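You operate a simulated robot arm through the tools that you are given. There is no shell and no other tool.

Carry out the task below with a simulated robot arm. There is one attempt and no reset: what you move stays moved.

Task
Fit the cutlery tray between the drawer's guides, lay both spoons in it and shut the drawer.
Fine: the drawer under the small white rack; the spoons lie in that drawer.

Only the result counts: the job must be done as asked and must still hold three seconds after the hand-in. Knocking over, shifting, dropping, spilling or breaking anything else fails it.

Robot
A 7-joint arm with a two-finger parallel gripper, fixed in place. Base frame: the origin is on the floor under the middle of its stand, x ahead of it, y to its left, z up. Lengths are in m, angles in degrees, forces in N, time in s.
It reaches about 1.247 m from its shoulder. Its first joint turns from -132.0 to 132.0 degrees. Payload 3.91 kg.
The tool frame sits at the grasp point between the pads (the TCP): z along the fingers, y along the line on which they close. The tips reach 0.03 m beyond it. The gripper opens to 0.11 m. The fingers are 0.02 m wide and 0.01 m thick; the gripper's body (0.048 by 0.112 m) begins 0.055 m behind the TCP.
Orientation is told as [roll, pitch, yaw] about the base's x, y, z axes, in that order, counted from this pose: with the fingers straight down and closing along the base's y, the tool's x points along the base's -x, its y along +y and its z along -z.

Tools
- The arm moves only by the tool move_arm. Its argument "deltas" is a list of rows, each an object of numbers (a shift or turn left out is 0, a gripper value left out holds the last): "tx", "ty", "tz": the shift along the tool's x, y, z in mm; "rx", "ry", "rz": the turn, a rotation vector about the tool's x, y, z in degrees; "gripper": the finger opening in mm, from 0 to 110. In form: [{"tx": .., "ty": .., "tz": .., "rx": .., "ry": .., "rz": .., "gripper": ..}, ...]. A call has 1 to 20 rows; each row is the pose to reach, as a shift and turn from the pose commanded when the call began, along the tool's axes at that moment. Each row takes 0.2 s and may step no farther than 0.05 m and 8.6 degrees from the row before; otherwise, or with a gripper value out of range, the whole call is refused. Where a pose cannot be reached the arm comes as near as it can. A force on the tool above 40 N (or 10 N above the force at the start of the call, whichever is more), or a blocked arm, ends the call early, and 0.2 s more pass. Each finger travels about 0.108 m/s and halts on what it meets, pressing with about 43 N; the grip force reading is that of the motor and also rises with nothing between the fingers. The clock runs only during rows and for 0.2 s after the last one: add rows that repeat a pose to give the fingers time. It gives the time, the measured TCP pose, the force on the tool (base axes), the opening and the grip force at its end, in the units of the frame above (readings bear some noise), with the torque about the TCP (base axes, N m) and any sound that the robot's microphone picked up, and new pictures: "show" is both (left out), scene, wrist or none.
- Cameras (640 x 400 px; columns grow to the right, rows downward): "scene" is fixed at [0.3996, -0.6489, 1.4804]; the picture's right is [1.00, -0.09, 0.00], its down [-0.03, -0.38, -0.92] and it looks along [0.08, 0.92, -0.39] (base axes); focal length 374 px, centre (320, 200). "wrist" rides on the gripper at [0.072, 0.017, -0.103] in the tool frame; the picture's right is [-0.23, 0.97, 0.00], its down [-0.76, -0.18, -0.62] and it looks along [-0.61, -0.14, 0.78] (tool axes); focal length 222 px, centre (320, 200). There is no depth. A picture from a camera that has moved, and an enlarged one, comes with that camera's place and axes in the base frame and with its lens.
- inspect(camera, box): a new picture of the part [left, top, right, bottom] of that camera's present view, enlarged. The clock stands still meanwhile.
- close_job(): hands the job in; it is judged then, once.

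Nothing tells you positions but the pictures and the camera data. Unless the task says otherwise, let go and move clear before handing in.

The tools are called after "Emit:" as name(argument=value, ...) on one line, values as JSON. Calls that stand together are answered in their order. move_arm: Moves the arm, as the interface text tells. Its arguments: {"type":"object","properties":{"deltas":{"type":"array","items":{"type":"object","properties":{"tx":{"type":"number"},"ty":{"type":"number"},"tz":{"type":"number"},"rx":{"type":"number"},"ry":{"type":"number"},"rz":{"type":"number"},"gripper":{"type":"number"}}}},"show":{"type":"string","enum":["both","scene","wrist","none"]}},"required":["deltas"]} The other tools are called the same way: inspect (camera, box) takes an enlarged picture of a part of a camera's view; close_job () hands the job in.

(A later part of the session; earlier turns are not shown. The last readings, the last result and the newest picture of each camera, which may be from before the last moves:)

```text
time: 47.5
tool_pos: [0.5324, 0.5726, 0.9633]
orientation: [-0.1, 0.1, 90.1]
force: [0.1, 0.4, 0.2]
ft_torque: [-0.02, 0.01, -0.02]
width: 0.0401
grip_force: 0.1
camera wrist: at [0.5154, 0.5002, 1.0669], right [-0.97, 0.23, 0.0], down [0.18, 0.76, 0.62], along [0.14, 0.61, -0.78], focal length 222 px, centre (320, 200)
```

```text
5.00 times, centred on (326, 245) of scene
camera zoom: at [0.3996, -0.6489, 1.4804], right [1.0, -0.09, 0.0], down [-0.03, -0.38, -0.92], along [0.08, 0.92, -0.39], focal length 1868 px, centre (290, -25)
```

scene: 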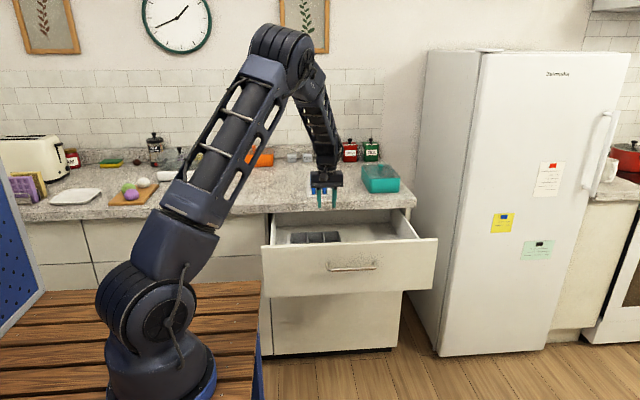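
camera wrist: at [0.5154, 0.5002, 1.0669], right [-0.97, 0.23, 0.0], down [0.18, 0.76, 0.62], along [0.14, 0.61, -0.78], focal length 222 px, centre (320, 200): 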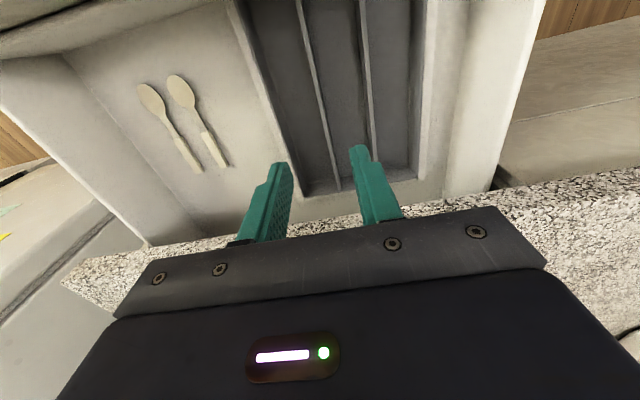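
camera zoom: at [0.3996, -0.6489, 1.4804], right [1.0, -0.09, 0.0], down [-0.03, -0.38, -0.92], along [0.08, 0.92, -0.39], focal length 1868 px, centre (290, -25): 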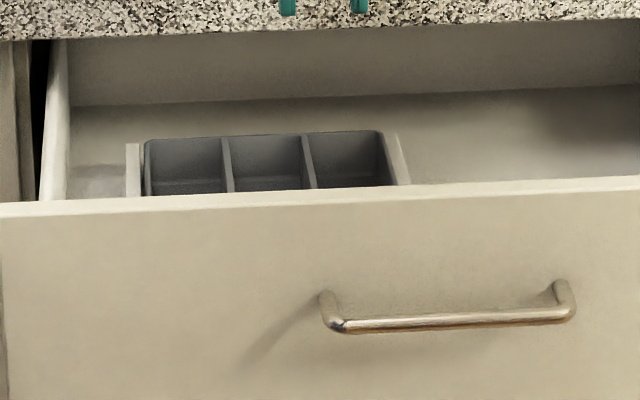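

The tray appears seated between the guides. I'll verify the seating at the corners and take a closer look at the spoons.

Emit:
inspect(camera="wrist", box=[220, 0, 440, 137])

Emit:
inspect(camera="wrist", box=[260, 140, 420, 240])

Emit:
inspect(camera="wrist", box=[125, 60, 253, 140])

Emit:
inspect(camera="wrist", box=[140, 110, 268, 190])

```text
2.91 times, centred on (330, 68) of wrist
camera zoom: at [0.5154, 0.5002, 1.0669], right [-0.97, 0.23, 0.0], down [0.18, 0.76, 0.62], along [0.14, 0.61, -0.78], focal length 646 px, centre (291, 582)
```

zoom: 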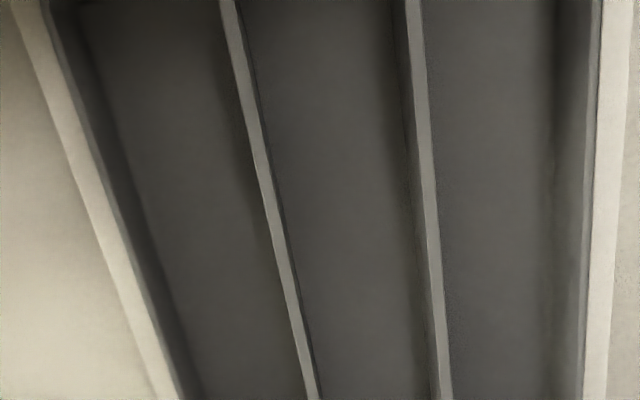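

```text
4.00 times, centred on (340, 190) of wrist
camera zoom: at [0.5154, 0.5002, 1.0669], right [-0.97, 0.23, 0.0], down [0.18, 0.76, 0.62], along [0.14, 0.61, -0.78], focal length 888 px, centre (240, 240)
```

zoom: 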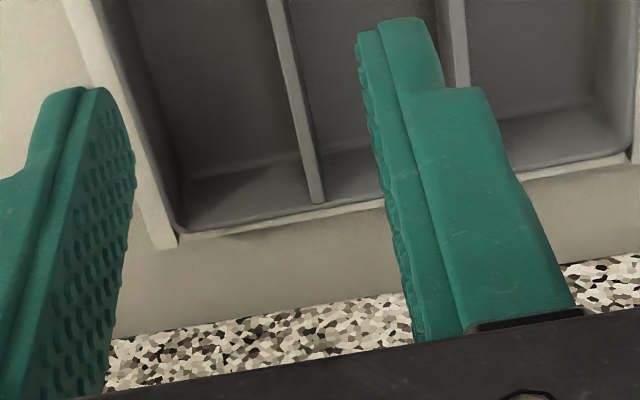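

```text
5.00 times, centred on (189, 100) of wrist
camera zoom: at [0.5154, 0.5002, 1.0669], right [-0.97, 0.23, 0.0], down [0.18, 0.76, 0.62], along [0.14, 0.61, -0.78], focal length 1111 px, centre (975, 700)
```

zoom: 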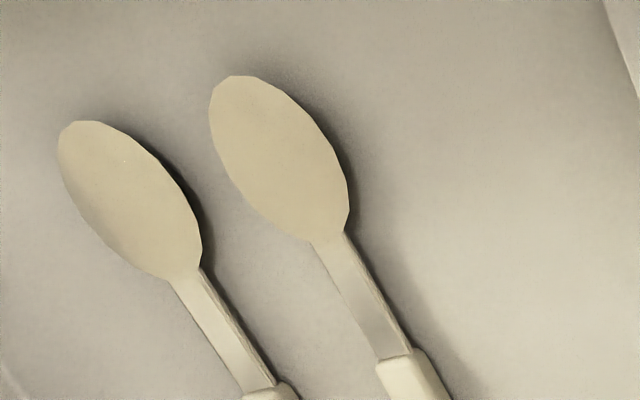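

```text
5.00 times, centred on (204, 150) of wrist
camera zoom: at [0.5154, 0.5002, 1.0669], right [-0.97, 0.23, 0.0], down [0.18, 0.76, 0.62], along [0.14, 0.61, -0.78], focal length 1111 px, centre (900, 450)
```

zoom: 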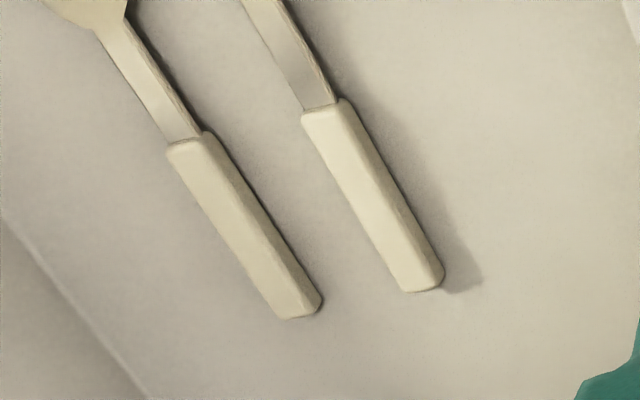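

The tray is seated with its rim beside both guides. The spoon handles lie along y: spoon A at x≈0.7256 and spoon B at x≈0.7746, with handles from y≈0.592 to 0.655. I'll move above spoon A.

Emit:
move_arm(deltas=[{"tx": -6, "ty": -38, "tz": 10}, {"tx": -12, "ty": -77, "tz": 30}, {"tx": -18, "ty": -116, "tz": 50}, {"tx": -25, "ty": -155, "tz": 75}, {"tx": -32, "ty": -193, "tz": 100}, {"tx": -32, "ty": -193, "tz": 120}, {"tx": -32, "ty": -193, "tz": 120}])

Emit:
inspect(camera="wrist", box=[240, 60, 400, 160])

Emit:
inspect(camera="wrist", box=[260, 130, 388, 210])

```text
time: 49.1
tool_pos: [0.7285, 0.6046, 0.8401]
orientation: [-0.1, -0.1, 90.1]
force: [0.2, 0.3, -0.5]
ft_torque: [-0.04, 0.02, -0.03]
width: 0.0402
grip_force: 0.0
camera wrist: at [0.7111, 0.5311, 0.9431], right [-0.97, 0.23, 0.0], down [0.17, 0.76, 0.62], along [0.14, 0.61, -0.78], focal length 222 px, centre (320, 200)
```

scene: 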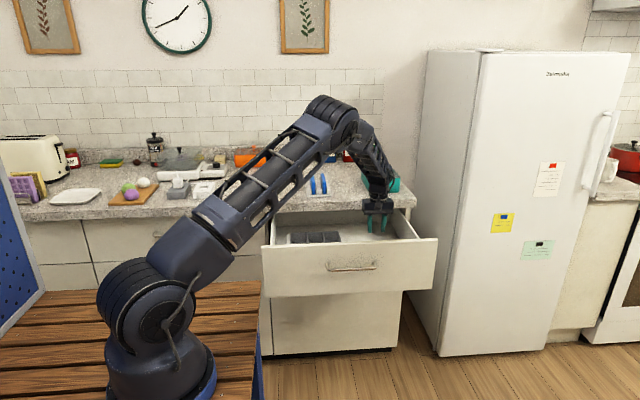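
wrist: 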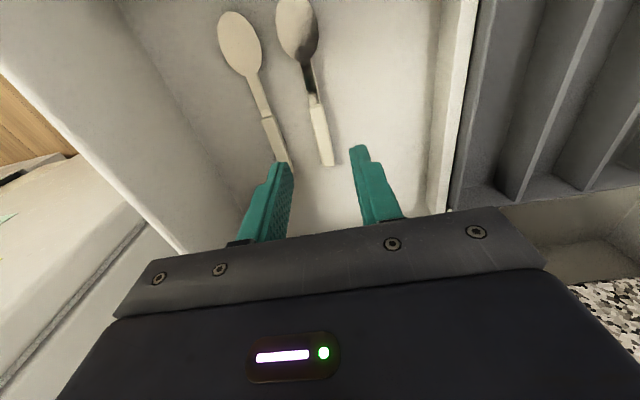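

```text
4.00 times, centred on (320, 110) of wrist
camera zoom: at [0.7111, 0.5311, 0.9431], right [-0.97, 0.23, 0.0], down [0.17, 0.76, 0.62], along [0.14, 0.61, -0.78], focal length 888 px, centre (320, 560)
```

zoom: 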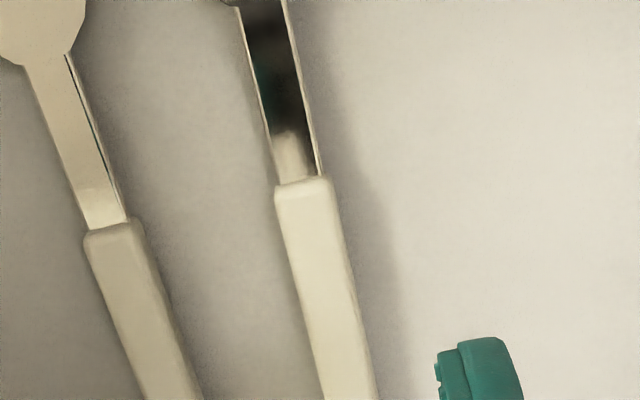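

```text
5.00 times, centred on (324, 170) of wrist
camera zoom: at [0.7111, 0.5311, 0.9431], right [-0.97, 0.23, 0.0], down [0.17, 0.76, 0.62], along [0.14, 0.61, -0.78], focal length 1111 px, centre (300, 350)
```

zoom: 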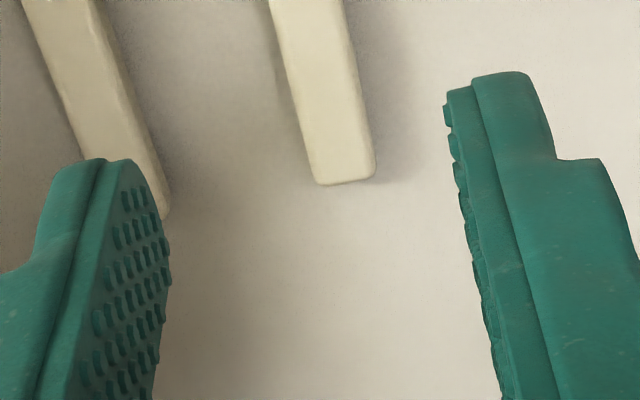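

Spoon A is within 1.5 mm of centre. I'll descend with the fingers either side of its handle.

Emit:
move_arm(deltas=[{"ty": -1.3, "tz": 20}, {"ty": -1.3, "tz": 40}, {"ty": -1.3, "tz": 60}, {"ty": -1.3, "tz": 75}, {"ty": -1.3, "tz": 88}, {"ty": -1.3, "tz": 94}, {"ty": -1.3, "tz": 94}])

Emit:
inspect(camera="wrist", box=[220, 90, 412, 210])

```text
time: 50.7
tool_pos: [0.7274, 0.6044, 0.7454]
orientation: [-0.1, 0.0, 90.1]
force: [0.2, -0.5, 0.0]
ft_torque: [0.01, 0.02, 0.01]
width: 0.0401
grip_force: 0.0
camera wrist: at [0.7112, 0.5312, 0.8503], right [-0.97, 0.23, 0.0], down [0.17, 0.76, 0.62], along [0.14, 0.61, -0.78], focal length 222 px, centre (320, 200)
```

scene: 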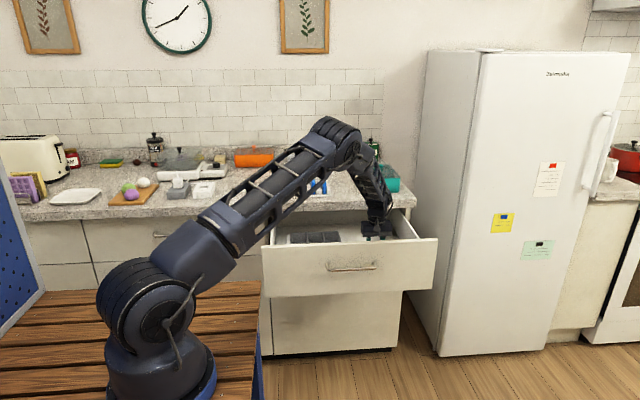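
wrist: 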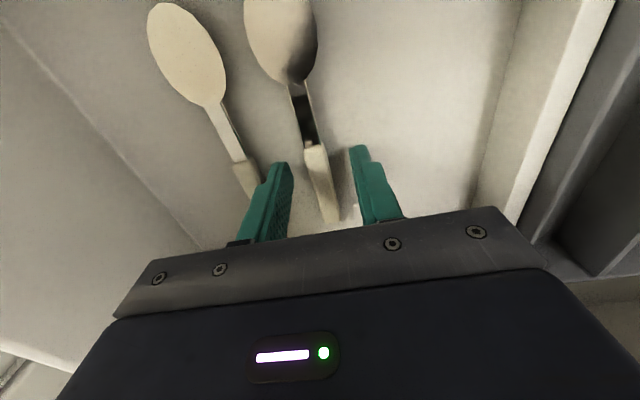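

```text
3.33 times, centred on (316, 150) of wrist
camera zoom: at [0.7112, 0.5312, 0.8503], right [-0.97, 0.23, 0.0], down [0.17, 0.76, 0.62], along [0.14, 0.61, -0.78], focal length 740 px, centre (333, 367)
```

zoom: 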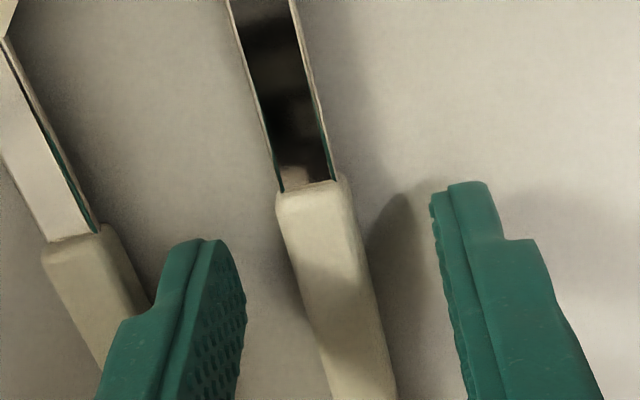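

The handle is between the fingers, with the tips about 4–5 mm above the floor. I'll lower 2 mm and close.

Emit:
move_arm(deltas=[{"tz": 2.5}, {"tz": 2.5, "gripper": 0}, {"tz": 2.5, "gripper": 0}, {"tz": 2.5, "gripper": 0}], show="wrist")

```text
time: 51.7
tool_pos: [0.7286, 0.6032, 0.7449]
orientation: [-0.1, 0.0, 90.1]
force: [0.4, -1.0, 0.0]
ft_torque: [-0.02, 0.01, -0.02]
width: 0.0137
grip_force: 42.7
camera wrist: at [0.7118, 0.5313, 0.8473], right [-0.97, 0.23, 0.0], down [0.17, 0.76, 0.62], along [0.14, 0.61, -0.78], focal length 222 px, centre (320, 200)
```

wrist: 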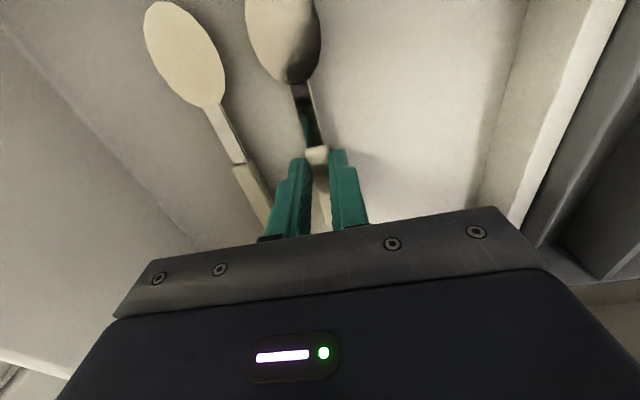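

Spoon A is gripped, 13.7 mm wide. I'll lift it clear of the tray rim and carry it over to the tray's right compartment.

Emit:
move_arm(deltas=[{"tz": -10}, {"tz": -30}, {"tz": -60}, {"tz": -92}, {"ty": 30, "tz": -95}, {"ty": 60, "tz": -95}, {"ty": 90, "tz": -95}, {"ty": 120, "tz": -95}, {"ty": 145, "tz": -95}, {"ty": 163.5, "tz": -95}, {"ty": 163.5, "tz": -95}])

Emit:
inspect(camera="wrist", box=[200, 0, 520, 200])

Emit:
inspect(camera="scene", box=[262, 195, 390, 275])

```text
time: 54.1
tool_pos: [0.5644, 0.6039, 0.8368]
orientation: [-0.1, 0.1, 90.1]
force: [0.5, 0.8, 0.1]
ft_torque: [0.02, -0.03, 0.0]
width: 0.0138
grip_force: 42.8
camera wrist: at [0.5481, 0.5303, 0.9406], right [-0.97, 0.23, 0.0], down [0.17, 0.76, 0.62], along [0.14, 0.61, -0.78], focal length 222 px, centre (320, 200)
```

scene: 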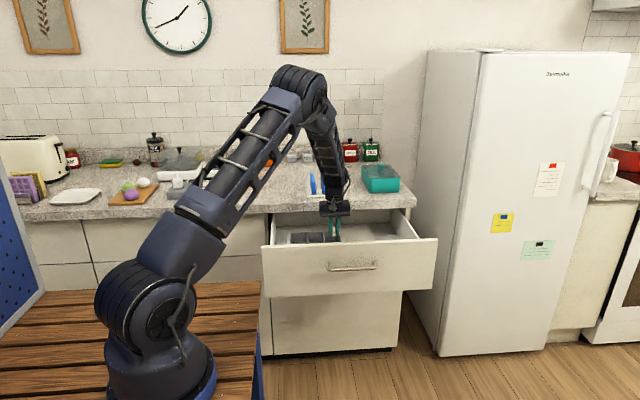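
wrist: 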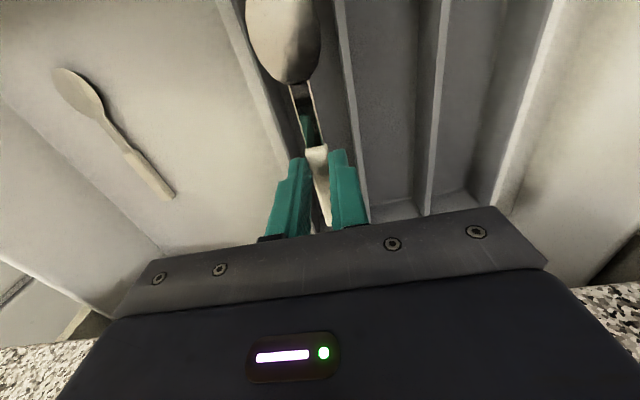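

```text
2.00 times, centred on (360, 100) of wrist
camera zoom: at [0.5481, 0.5303, 0.9406], right [-0.97, 0.23, 0.0], down [0.17, 0.76, 0.62], along [0.14, 0.61, -0.78], focal length 444 px, centre (240, 400)
```

zoom: 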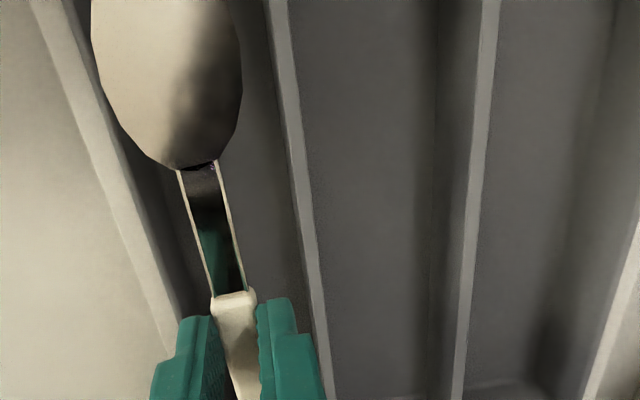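

```text
5.00 times, centred on (326, 235) of scene
camera zoom: at [0.3996, -0.6489, 1.4804], right [1.0, -0.09, 0.0], down [-0.03, -0.38, -0.92], along [0.08, 0.92, -0.39], focal length 1868 px, centre (290, 25)
```

zoom: 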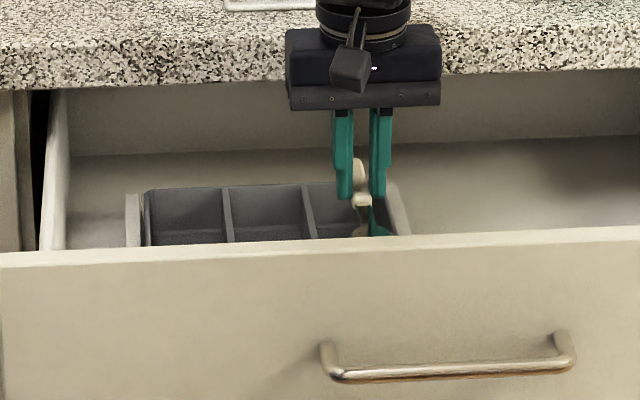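

The spoon hangs level over the right compartment. I'll shift 2 mm toward its middle and lower it.

Emit:
move_arm(deltas=[{"ty": -2, "tz": 20}, {"ty": -2, "tz": 40}, {"ty": -2, "tz": 58}, {"ty": -2, "tz": 72}, {"ty": -2, "tz": 82}, {"ty": -2, "tz": 82}])

Emit:
inspect(camera="wrist", box=[200, 0, 520, 200])

```text
time: 55.5
tool_pos: [0.5687, 0.603, 0.7563]
orientation: [-0.1, 0.0, 90.1]
force: [0.2, -0.7, -1.0]
ft_torque: [0.03, -0.01, 0.01]
width: 0.0138
grip_force: 43.2
camera wrist: at [0.5523, 0.5297, 0.8597], right [-0.97, 0.23, 0.0], down [0.17, 0.76, 0.62], along [0.14, 0.61, -0.78], focal length 222 px, centre (320, 200)
```

scene: 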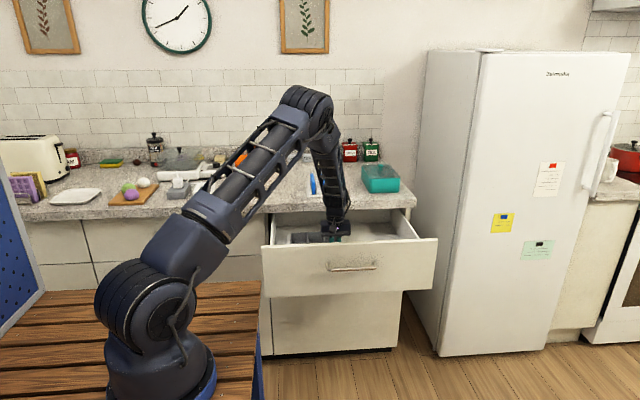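
wrist: 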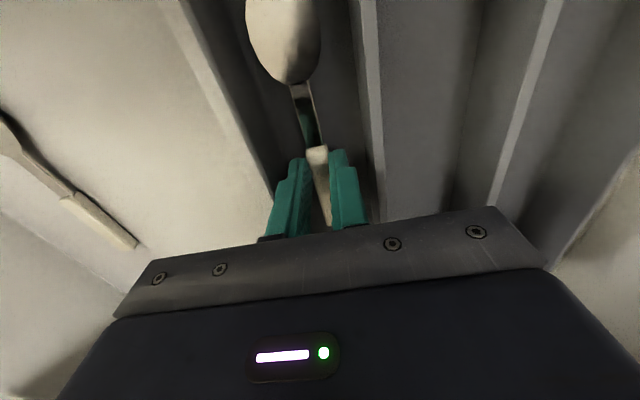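

```text
2.00 times, centred on (360, 100) of wrist
camera zoom: at [0.5523, 0.5297, 0.8597], right [-0.97, 0.23, 0.0], down [0.17, 0.76, 0.62], along [0.14, 0.61, -0.78], focal length 444 px, centre (240, 400)
```

zoom: 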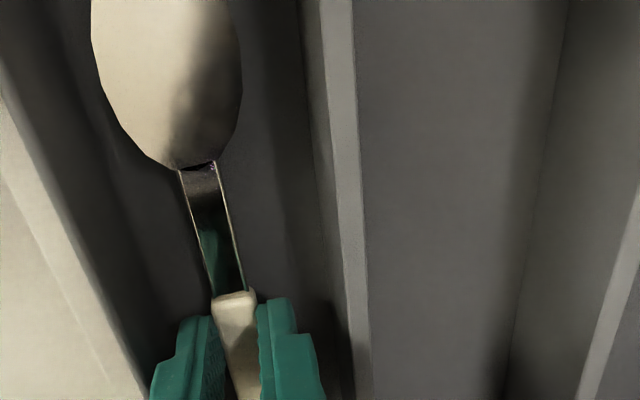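

It's inside the compartment, slightly toward the right wall. I'll shift 3 mm back and lower gently to the tray floor.

Emit:
move_arm(deltas=[{"ty": 3, "tz": 2}, {"ty": 3, "tz": 4}, {"ty": 3, "tz": 6}, {"ty": 3, "tz": 7}], show="none")

```text
time: 56.5
tool_pos: [0.5654, 0.6037, 0.7472]
orientation: [0.0, -0.1, 90.1]
force: [0.1, -0.2, -0.3]
ft_torque: [-0.03, -0.02, 0.01]
width: 0.0136
grip_force: 42.9
```

Emit:
move_arm(deltas=[{"tz": 1.5}, {"tz": 3}], show="none")

```text
time: 57.1
tool_pos: [0.5654, 0.6035, 0.7481]
orientation: [-0.2, -0.1, 90.1]
force: [-3.1, -0.1, 21.2]
ft_torque: [-0.5, 0.14, -0.03]
width: 0.0137
grip_force: 43.0
```

The spoon touched the tray floor at about 21 N. I'll ease up, release with a small opening, and lift out.

Emit:
move_arm(deltas=[{"tz": -2}, {"tz": -2, "gripper": 26}, {"tz": -2, "gripper": 26}, {"tz": -12, "gripper": 26}, {"tz": -30}, {"tz": -60}, {"tz": -95}, {"tz": -95}])

Emit:
inspect(camera="wrist", box=[200, 0, 520, 200])

```text
time: 58.9
tool_pos: [0.5641, 0.6016, 0.8397]
orientation: [-0.1, 0.1, 90.0]
force: [0.1, -0.8, 0.5]
ft_torque: [-0.04, -0.01, 0.01]
width: 0.0263
grip_force: 0.1
camera wrist: at [0.5458, 0.5293, 0.9435], right [-0.97, 0.23, 0.0], down [0.18, 0.76, 0.62], along [0.14, 0.61, -0.78], focal length 222 px, centre (320, 200)
```

scene: 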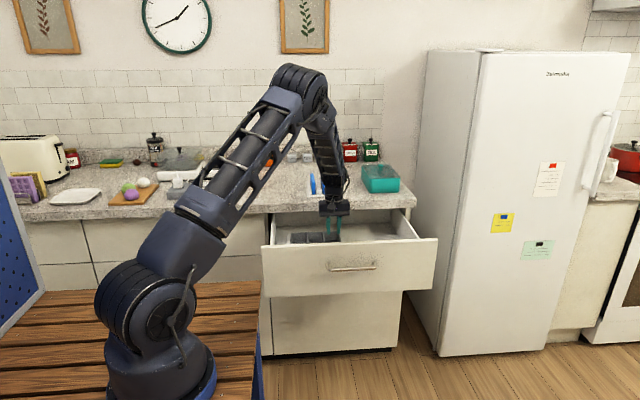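
wrist: 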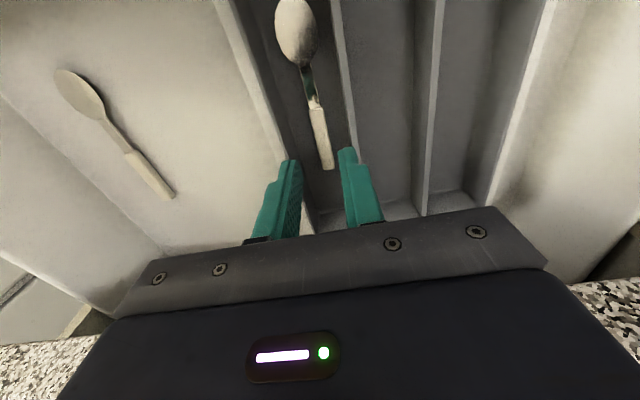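

```text
2.00 times, centred on (360, 100) of wrist
camera zoom: at [0.5458, 0.5293, 0.9435], right [-0.97, 0.23, 0.0], down [0.18, 0.76, 0.62], along [0.14, 0.61, -0.78], focal length 444 px, centre (240, 400)
```

zoom: 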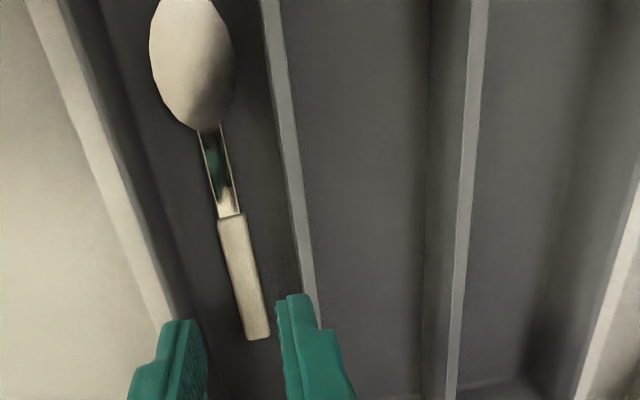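

Spoon A is lying in the right compartment. Now for spoon B, at x≈0.777.

Emit:
move_arm(deltas=[{"ty": -35, "gripper": 40}, {"ty": -75, "tx": -1}, {"ty": -115, "tx": -1}, {"ty": -155, "tx": -2}, {"ty": -190, "tx": -2.4}, {"ty": -213, "tx": -2.4}, {"ty": -213, "tx": -2.4}], show="wrist")

Emit:
inspect(camera="wrist", box=[240, 60, 400, 160])

Emit:
inspect(camera="wrist", box=[260, 130, 388, 210])

```text
time: 60.5
tool_pos: [0.7774, 0.6088, 0.8435]
orientation: [-0.1, 0.0, 90.2]
force: [0.3, 0.8, -1.0]
ft_torque: [-0.02, -0.01, -0.02]
width: 0.0401
grip_force: 0.1
camera wrist: at [0.7615, 0.5359, 0.9465], right [-0.97, 0.23, 0.0], down [0.17, 0.76, 0.62], along [0.14, 0.61, -0.78], focal length 222 px, centre (320, 200)
```

wrist: 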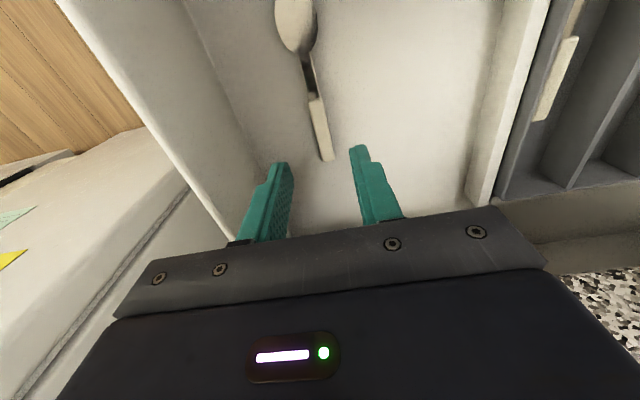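

```text
4.00 times, centred on (320, 110) of wrist
camera zoom: at [0.7615, 0.5359, 0.9465], right [-0.97, 0.23, 0.0], down [0.17, 0.76, 0.62], along [0.14, 0.61, -0.78], focal length 888 px, centre (320, 560)
```

zoom: 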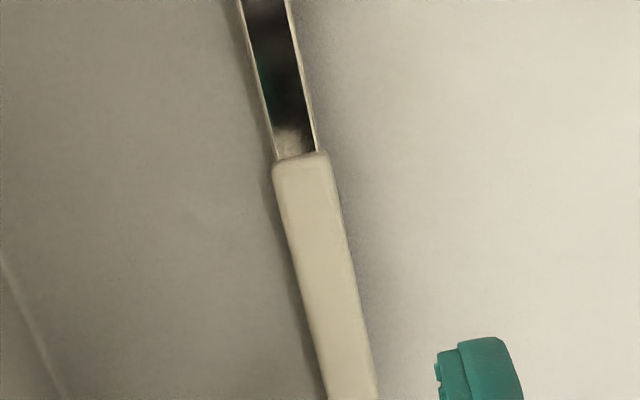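

```text
5.00 times, centred on (324, 170) of wrist
camera zoom: at [0.7615, 0.5359, 0.9465], right [-0.97, 0.23, 0.0], down [0.17, 0.76, 0.62], along [0.14, 0.61, -0.78], focal length 1111 px, centre (300, 350)
```

zoom: 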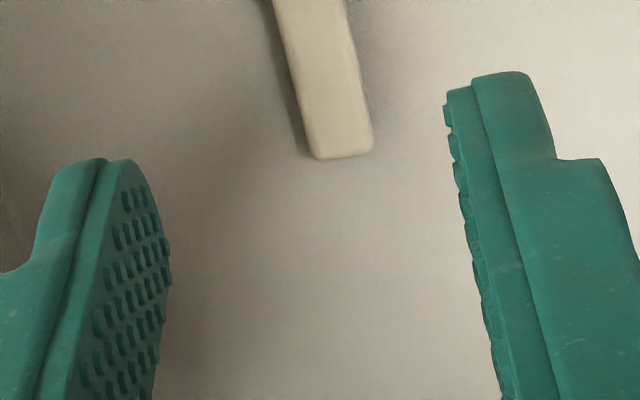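

Spoon B is well centred. I'll descend and grip it the same way.

Emit:
move_arm(deltas=[{"tx": 4, "ty": -2, "tz": 20}, {"tx": 4, "ty": -2, "tz": 45}, {"tx": 4, "ty": -2, "tz": 68}, {"tx": 4, "ty": -2, "tz": 84}, {"tx": 4, "ty": -2, "tz": 94}, {"tx": 4, "ty": -2, "tz": 99}, {"tx": 4, "ty": -2, "tz": 99}], show="wrist")

Emit:
inspect(camera="wrist", box=[220, 90, 412, 210])

```text
time: 62.1
tool_pos: [0.7786, 0.6036, 0.7432]
orientation: [-0.2, -0.1, 90.1]
force: [0.3, 0.0, -0.7]
ft_torque: [-0.01, -0.01, 0.0]
width: 0.04
grip_force: 0.2
camera wrist: at [0.7624, 0.5306, 0.8464], right [-0.97, 0.23, 0.0], down [0.17, 0.76, 0.62], along [0.14, 0.61, -0.78], focal length 222 px, centre (320, 200)
```

wrist: 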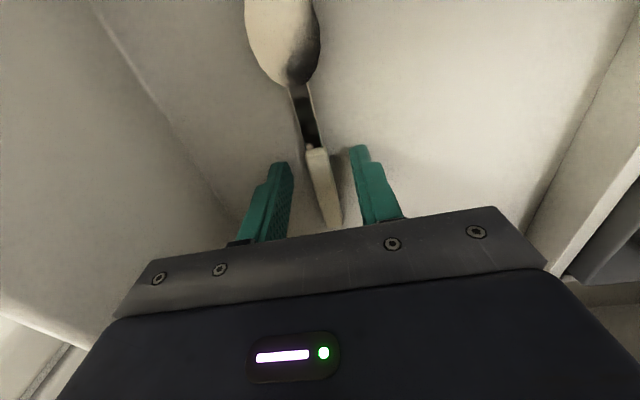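

```text
3.33 times, centred on (316, 150) of wrist
camera zoom: at [0.7624, 0.5306, 0.8464], right [-0.97, 0.23, 0.0], down [0.17, 0.76, 0.62], along [0.14, 0.61, -0.78], focal length 740 px, centre (333, 367)
```

zoom: 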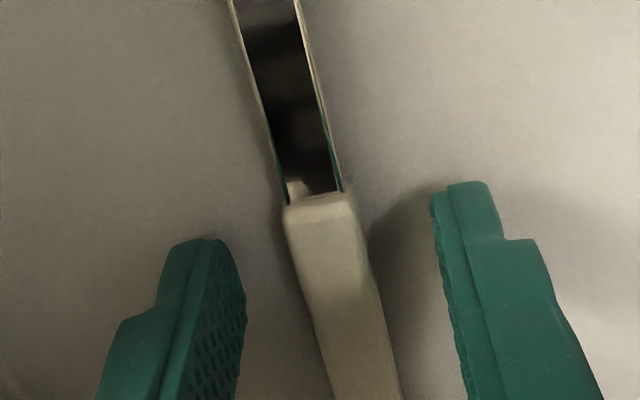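

Emit:
move_arm(deltas=[{"gripper": 0}, {"gripper": 0}, {"gripper": 0}, {"tz": -10}, {"tz": -30}, {"tz": -60}, {"tz": -97}, {"tz": -97}], show="wrist")

```text
time: 63.9
tool_pos: [0.7794, 0.6025, 0.8384]
orientation: [-0.1, 0.1, 90.0]
force: [-0.1, -0.4, -0.7]
ft_torque: [-0.01, 0.01, -0.04]
width: 0.0137
grip_force: 42.9
camera wrist: at [0.7624, 0.5302, 0.9412], right [-0.97, 0.23, 0.0], down [0.17, 0.76, 0.62], along [0.14, 0.61, -0.78], focal length 222 px, centre (320, 200)
```

wrist: 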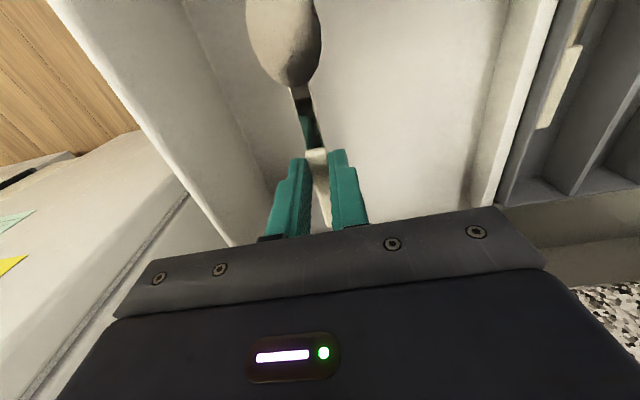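

Spoon B is held, 13.7 mm wide, and lifted. I'll carry it to the middle compartment at x≈0.5015.

Emit:
move_arm(deltas=[{"ty": 30}, {"ty": 68}, {"ty": 106}, {"ty": 144}, {"ty": 182}, {"ty": 220}, {"ty": 255}, {"ty": 278}, {"ty": 278}])

Emit:
inspect(camera="wrist", box=[200, 0, 520, 200])

```text
time: 65.9
tool_pos: [0.5016, 0.6024, 0.8366]
orientation: [-0.1, 0.0, 90.1]
force: [0.7, 0.1, -0.3]
ft_torque: [0.01, 0.01, 0.0]
width: 0.0136
grip_force: 42.9
camera wrist: at [0.4843, 0.5292, 0.941], right [-0.97, 0.23, 0.0], down [0.17, 0.76, 0.62], along [0.14, 0.61, -0.78], focal length 222 px, centre (320, 200)
```

scene: 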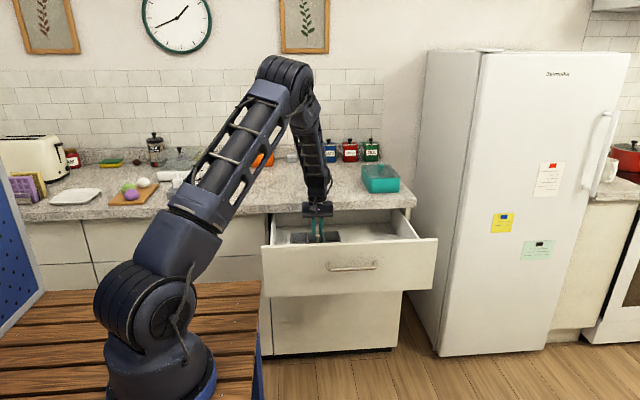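
wrist: 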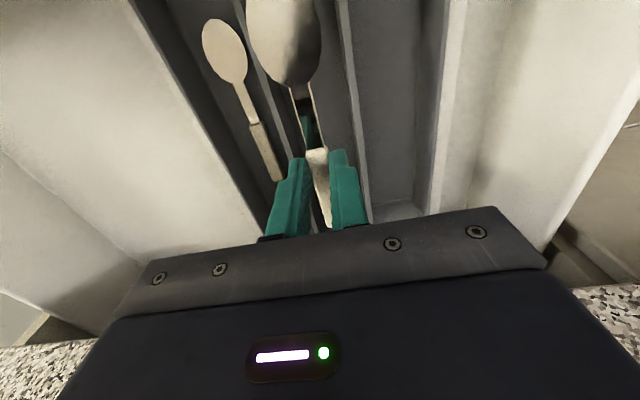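

```text
2.00 times, centred on (360, 100) of wrist
camera zoom: at [0.4843, 0.5292, 0.941], right [-0.97, 0.23, 0.0], down [0.17, 0.76, 0.62], along [0.14, 0.61, -0.78], focal length 444 px, centre (240, 400)
```

zoom: 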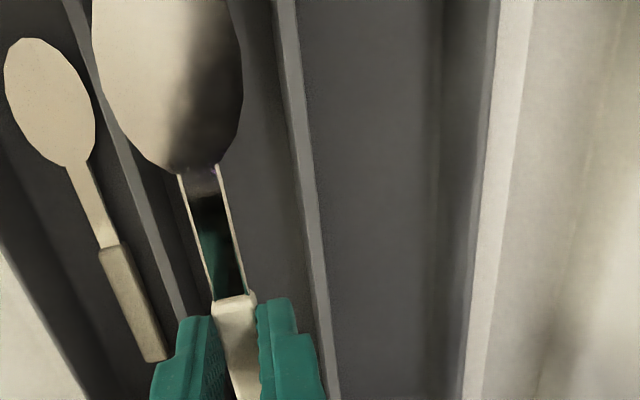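

The dividers read x 0.469 and 0.535, so the compartment centre of 0.502 matches the TCP. Lowering.

Emit:
move_arm(deltas=[{"tz": 20}, {"tz": 40}, {"tz": 58}, {"tz": 72}, {"tz": 82}, {"tz": 86}, {"tz": 88}], show="wrist")

```text
time: 67.5
tool_pos: [0.5017, 0.6028, 0.7521]
orientation: [-0.1, 0.0, 90.0]
force: [0.3, 0.0, -0.8]
ft_torque: [0.03, 0.0, -0.02]
width: 0.0137
grip_force: 43.0
camera wrist: at [0.4849, 0.5307, 0.8558], right [-0.97, 0.23, 0.0], down [0.18, 0.76, 0.62], along [0.14, 0.61, -0.78], focal length 222 px, centre (320, 200)
```

wrist: 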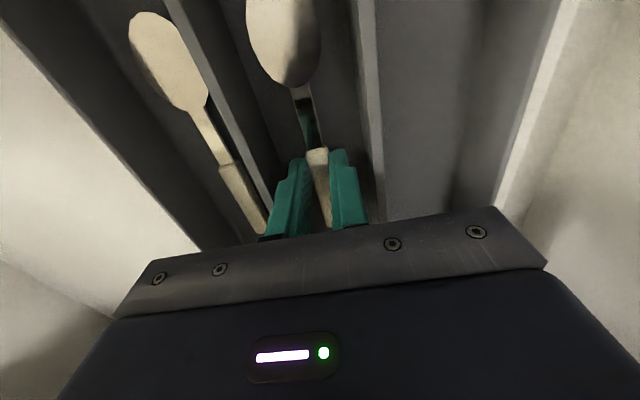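

Emit:
move_arm(deltas=[{"tz": 2}, {"tz": 4}, {"tz": 5.5}], show="none")

```text
time: 68.3
tool_pos: [0.5022, 0.6038, 0.7474]
orientation: [-0.2, 0.0, 90.1]
force: [1.4, -0.2, 10.3]
ft_torque: [-0.55, 0.02, 0.06]
width: 0.0138
grip_force: 43.1
```

Spoon B has touched the tray floor with about 10 N. I'll release it and lift out.

Emit:
move_arm(deltas=[{"tz": -0.5}, {"tz": -0.5, "gripper": 26}, {"tz": -0.5, "gripper": 26}, {"tz": -12, "gripper": 26}, {"tz": -30}, {"tz": -60}, {"tz": -100}, {"tz": -140}, {"tz": -180}, {"tz": -220}, {"tz": -220}])

Emit:
inspect(camera="wrist", box=[160, 0, 480, 200])

Emit:
inspect(camera="scene", box=[262, 205, 390, 285])

```text
time: 70.7
tool_pos: [0.5008, 0.6036, 0.9635]
orientation: [-0.1, 0.0, 90.1]
force: [0.1, 0.0, 0.2]
ft_torque: [-0.01, -0.03, 0.0]
width: 0.026
grip_force: 0.2
camera wrist: at [0.4832, 0.5298, 1.0674], right [-0.97, 0.23, 0.0], down [0.17, 0.76, 0.62], along [0.14, 0.61, -0.78], focal length 222 px, centre (320, 200)
```

scene: 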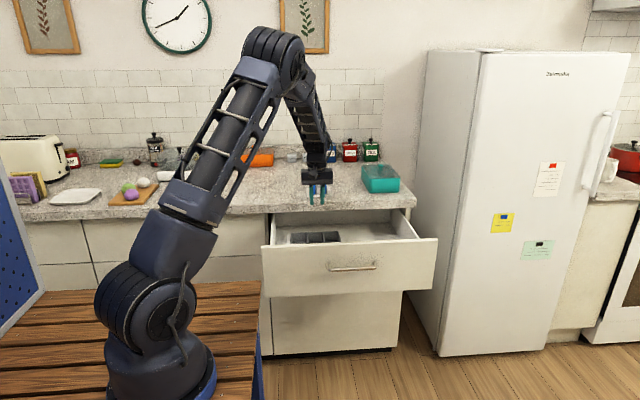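
wrist: 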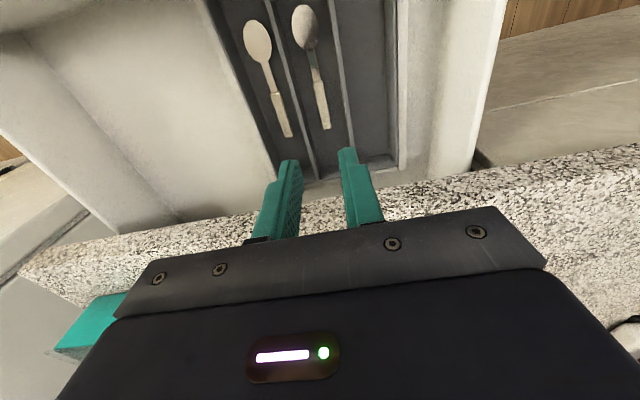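

```text
2.00 times, centred on (320, 100) of wrist
camera zoom: at [0.4832, 0.5298, 1.0674], right [-0.97, 0.23, 0.0], down [0.17, 0.76, 0.62], along [0.14, 0.61, -0.78], focal length 444 px, centre (320, 400)
```

zoom: 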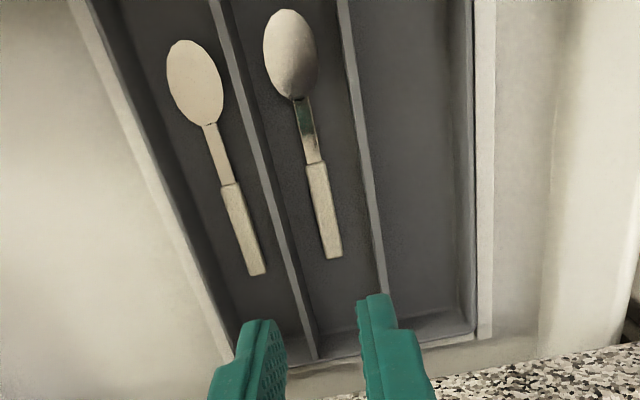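

```text
5.00 times, centred on (326, 245) of scene
camera zoom: at [0.3996, -0.6489, 1.4804], right [1.0, -0.09, 0.0], down [-0.03, -0.38, -0.92], along [0.08, 0.92, -0.39], focal length 1868 px, centre (290, -25)
```

zoom: 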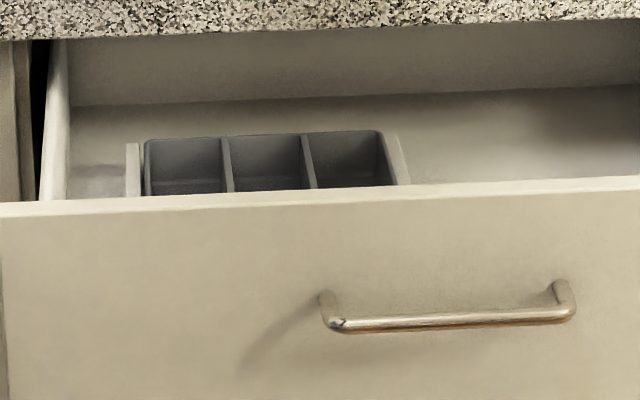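

Both spoons lie in the tray, and the tray sits between the guides. Next is shutting the drawer. I'll close the fingers, swing out in front and to the right of the handle, then tilt the fingers toward the drawer face to push it.

Emit:
move_arm(deltas=[{"tz": -10, "tx": 20, "ty": -10, "gripper": 0}, {"tx": 50, "ty": -32, "tz": -20}, {"tx": 85, "ty": -58, "tz": -37}, {"tx": 120, "ty": -85, "tz": -37}, {"tx": 155, "ty": -112, "tz": -37}, {"tx": 190, "ty": -140, "tz": -37}, {"tx": 222, "ty": -165, "tz": -37}, {"tx": 252, "ty": -188, "tz": -37}, {"tx": 280, "ty": -210, "tz": -37}, {"tx": 304, "ty": -229, "tz": -37}, {"tx": 304, "ty": -229, "tz": -37}])

```text
time: 73.1
tool_pos: [0.7296, 0.2976, 1.0032]
orientation: [-0.1, 0.0, 90.1]
force: [0.3, -0.1, -0.7]
ft_torque: [0.0, -0.04, 0.02]
width: 0.0
grip_force: 37.7
camera wrist: at [0.7125, 0.2245, 1.1064], right [-0.97, 0.22, 0.0], down [0.17, 0.76, 0.62], along [0.14, 0.61, -0.78], focal length 222 px, centre (320, 200)
```

scene: 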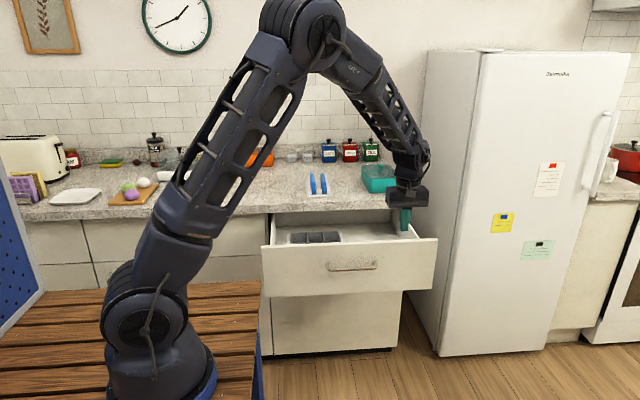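
wrist: 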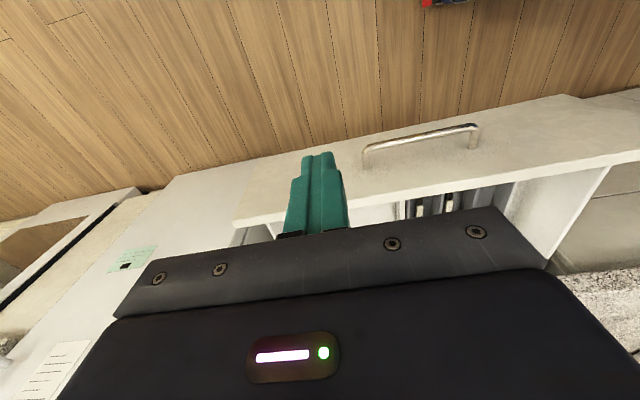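

I'm in front of the drawer, right of the handle. I'll tilt the closed fingers 45° toward the face and descend to push height.

Emit:
move_arm(deltas=[{"tx": -1, "tz": 30, "ry": -5.6}, {"tx": -3, "tz": 60, "ry": -11.2}, {"tx": -4, "tz": 90, "ry": -16.9}, {"tx": -6, "tz": 120, "ry": -22.5}, {"tx": -8, "tz": 150, "ry": -28.1}, {"tx": -9, "tz": 180, "ry": -33.7}, {"tx": -11, "tz": 210, "ry": -39.4}, {"tx": -12, "tz": 237, "ry": -45}, {"tx": -12, "tz": 237, "ry": -45}])

```text
time: 75.1
tool_pos: [0.73, 0.312, 0.7663]
orientation: [-0.2, -45.0, 90.3]
force: [0.1, 0.1, -0.6]
ft_torque: [-0.03, 0.01, 0.04]
width: 0.0
grip_force: 37.7
camera wrist: at [0.7143, 0.1864, 0.7881], right [-0.97, 0.16, 0.16], down [0.17, 0.1, 0.98], along [0.14, 0.98, -0.12], focal length 222 px, centre (320, 200)
```

scene: 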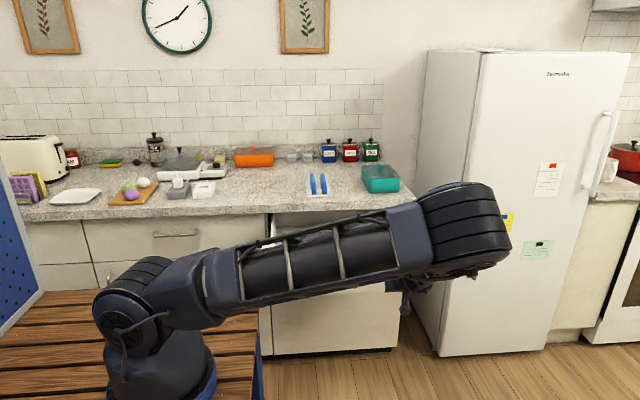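
wrist: 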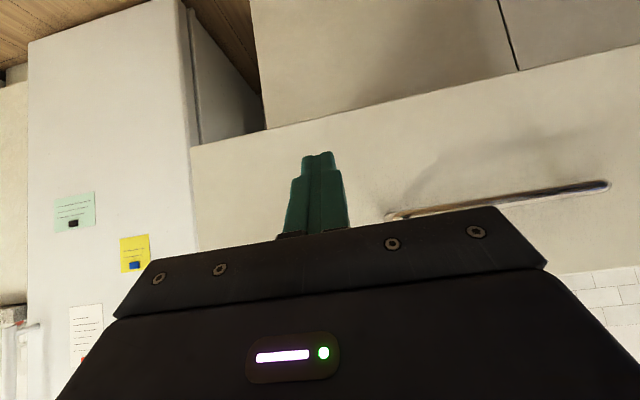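

The arm reached the push pose with the tips about 9 cm from the drawer face. I'll approach quickly, then more slowly near contact.

Emit:
move_arm(deltas=[{"tx": -14, "tz": 14}, {"tx": -28, "tz": 28}, {"tx": -42, "tz": 42}, {"tx": -53, "tz": 53}, {"tx": -60, "tz": 60}, {"tx": -67, "tz": 67}, {"tx": -74, "tz": 74}])

```text
time: 76.7
tool_pos: [0.7298, 0.4156, 0.7663]
orientation: [-0.1, -45.1, 90.2]
force: [0.3, -0.3, -0.2]
ft_torque: [-0.02, 0.03, -0.01]
width: 0.0
grip_force: 37.5
camera wrist: at [0.7134, 0.2909, 0.7878], right [-0.97, 0.16, 0.16], down [0.18, 0.1, 0.98], along [0.14, 0.98, -0.12], focal length 222 px, centre (320, 200)
```

scene: 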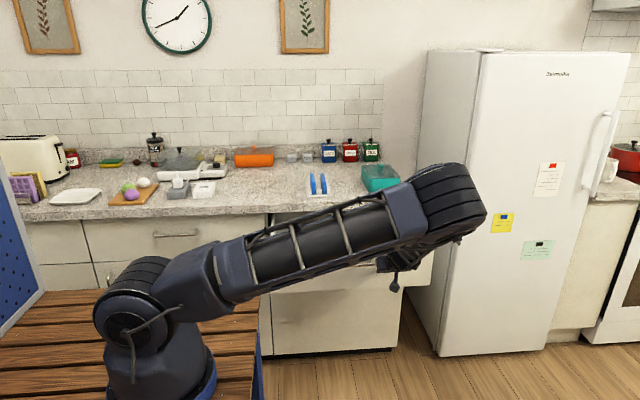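
wrist: 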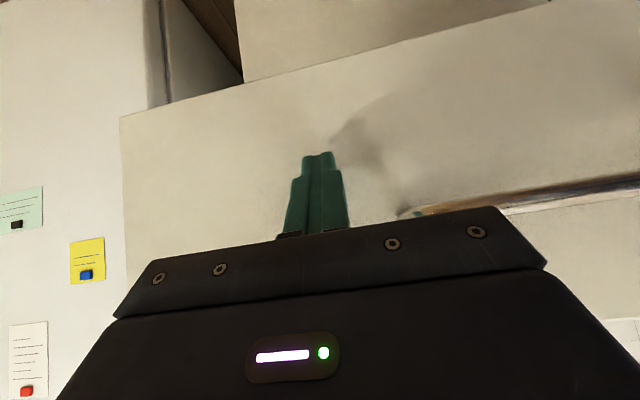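

The tips are at the face. I'll push steadily, about 15 mm per row.

Emit:
move_arm(deltas=[{"tx": -8, "tz": 8}, {"tx": -16, "tz": 16}, {"tx": -26, "tz": 26}, {"tx": -36, "tz": 36}, {"tx": -46, "tz": 46}, {"tx": -56, "tz": 56}, {"tx": -66, "tz": 66}, {"tx": -76, "tz": 76}, {"tx": -86, "tz": 86}, {"tx": -96, "tz": 96}, {"tx": -106, "tz": 106}])

```text
time: 79.1
tool_pos: [0.731, 0.5646, 0.7669]
orientation: [-0.2, -45.0, 90.2]
force: [0.6, 0.0, 0.2]
ft_torque: [-0.01, 0.02, 0.01]
width: 0.0003
grip_force: 37.5
camera wrist: at [0.7149, 0.4406, 0.7893], right [-0.97, 0.16, 0.16], down [0.18, 0.1, 0.98], along [0.14, 0.98, -0.12], focal length 222 px, centre (320, 200)
```

scene: 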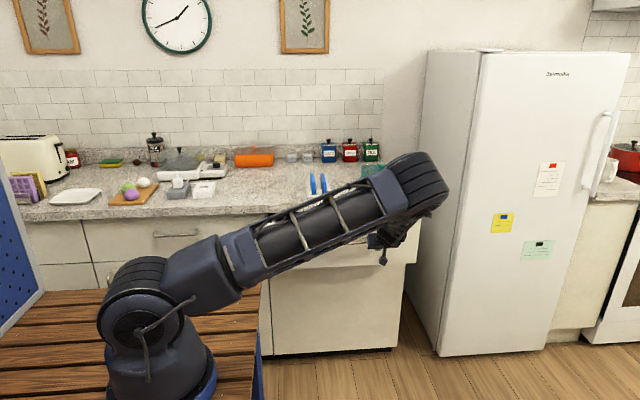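
wrist: 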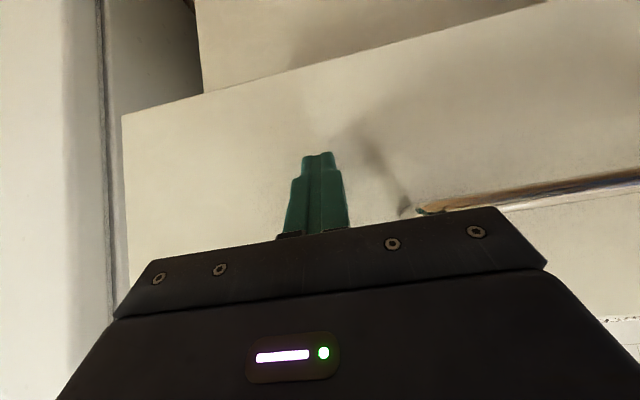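

The drawer is moving in smoothly with almost no resistance. I'll continue toward closed.

Emit:
move_arm(deltas=[{"tx": -10, "tz": 10}, {"tx": -20, "tz": 20}, {"tx": -30, "tz": 30}, {"tx": -40, "tz": 40}, {"tx": -50, "tz": 50}, {"tx": -60, "tz": 60}, {"tx": -70, "tz": 70}])

Emit:
inspect(camera="scene", box=[254, 180, 430, 290])

```text
time: 80.7
tool_pos: [0.7279, 0.6648, 0.7646]
orientation: [-0.1, -45.0, 90.2]
force: [0.1, -0.8, -0.3]
ft_torque: [-0.01, 0.01, 0.01]
width: 0.0004
grip_force: 38.0
camera wrist: at [0.7117, 0.5401, 0.7878], right [-0.97, 0.16, 0.16], down [0.18, 0.1, 0.98], along [0.14, 0.98, -0.12], focal length 222 px, centre (320, 200)
```

scene: 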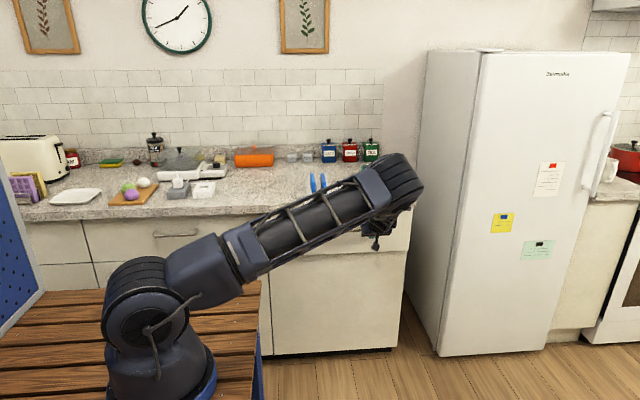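
wrist: 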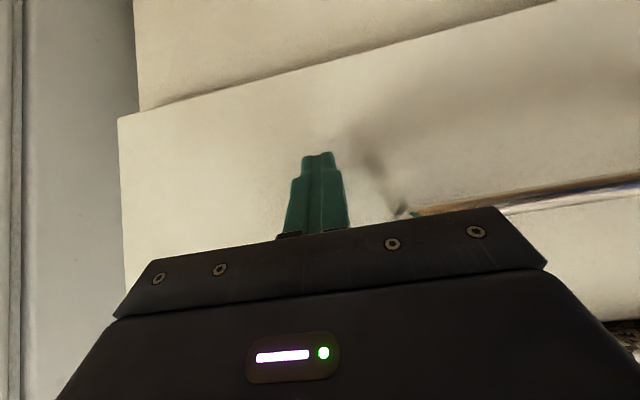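

```text
3.64 times, centred on (342, 235) of scene
camera zoom: at [0.3996, -0.6489, 1.4804], right [1.0, -0.09, 0.0], down [-0.03, -0.38, -0.92], along [0.08, 0.92, -0.39], focal length 1358 px, centre (240, 73)
```

zoom: 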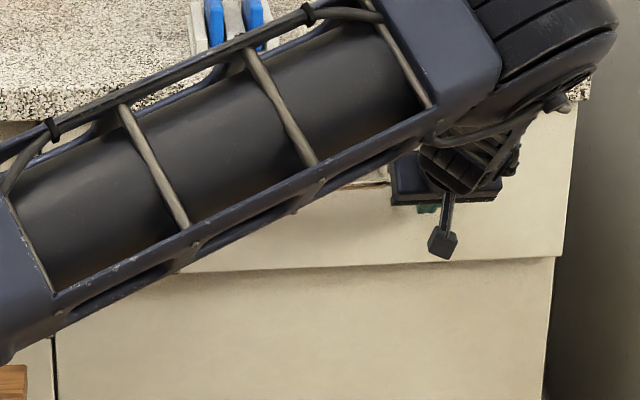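

A few centimetres remain. I'll push in small steps until it seats, with the force limit as a guard.

Emit:
move_arm(deltas=[{"tx": -5, "tz": 5}, {"tx": -10, "tz": 10}, {"tx": -15, "tz": 15}, {"tx": -19, "tz": 19}, {"tx": -23, "tz": 23}, {"tx": -26, "tz": 26}, {"tx": -29, "tz": 29}, {"tx": -32, "tz": 32}, {"tx": -35, "tz": 35}])

```text
time: 81.8
tool_pos: [0.7335, 0.6874, 0.7646]
orientation: [-0.1, -44.6, 90.1]
force: [-1.9, -16.9, 6.6]
ft_torque: [-0.06, 0.0, 0.03]
width: 0.0
grip_force: 37.7
stopped in row 5: the force on the tool passed its limit at 102 N (the readings are from after the stop); the commanded pose is now the measured one
camera wrist: at [0.716, 0.563, 0.787], right [-0.97, 0.16, 0.16], down [0.18, 0.1, 0.98], along [0.14, 0.98, -0.13], focal length 222 px, centre (320, 200)
```

scene: 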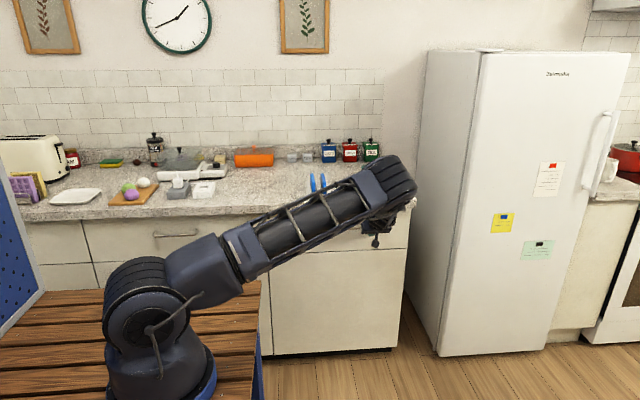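
wrist: 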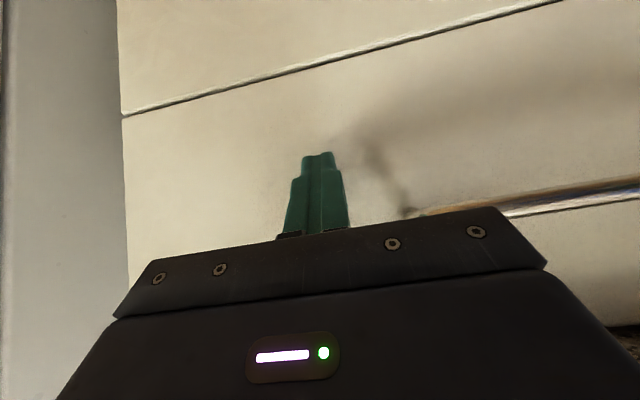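

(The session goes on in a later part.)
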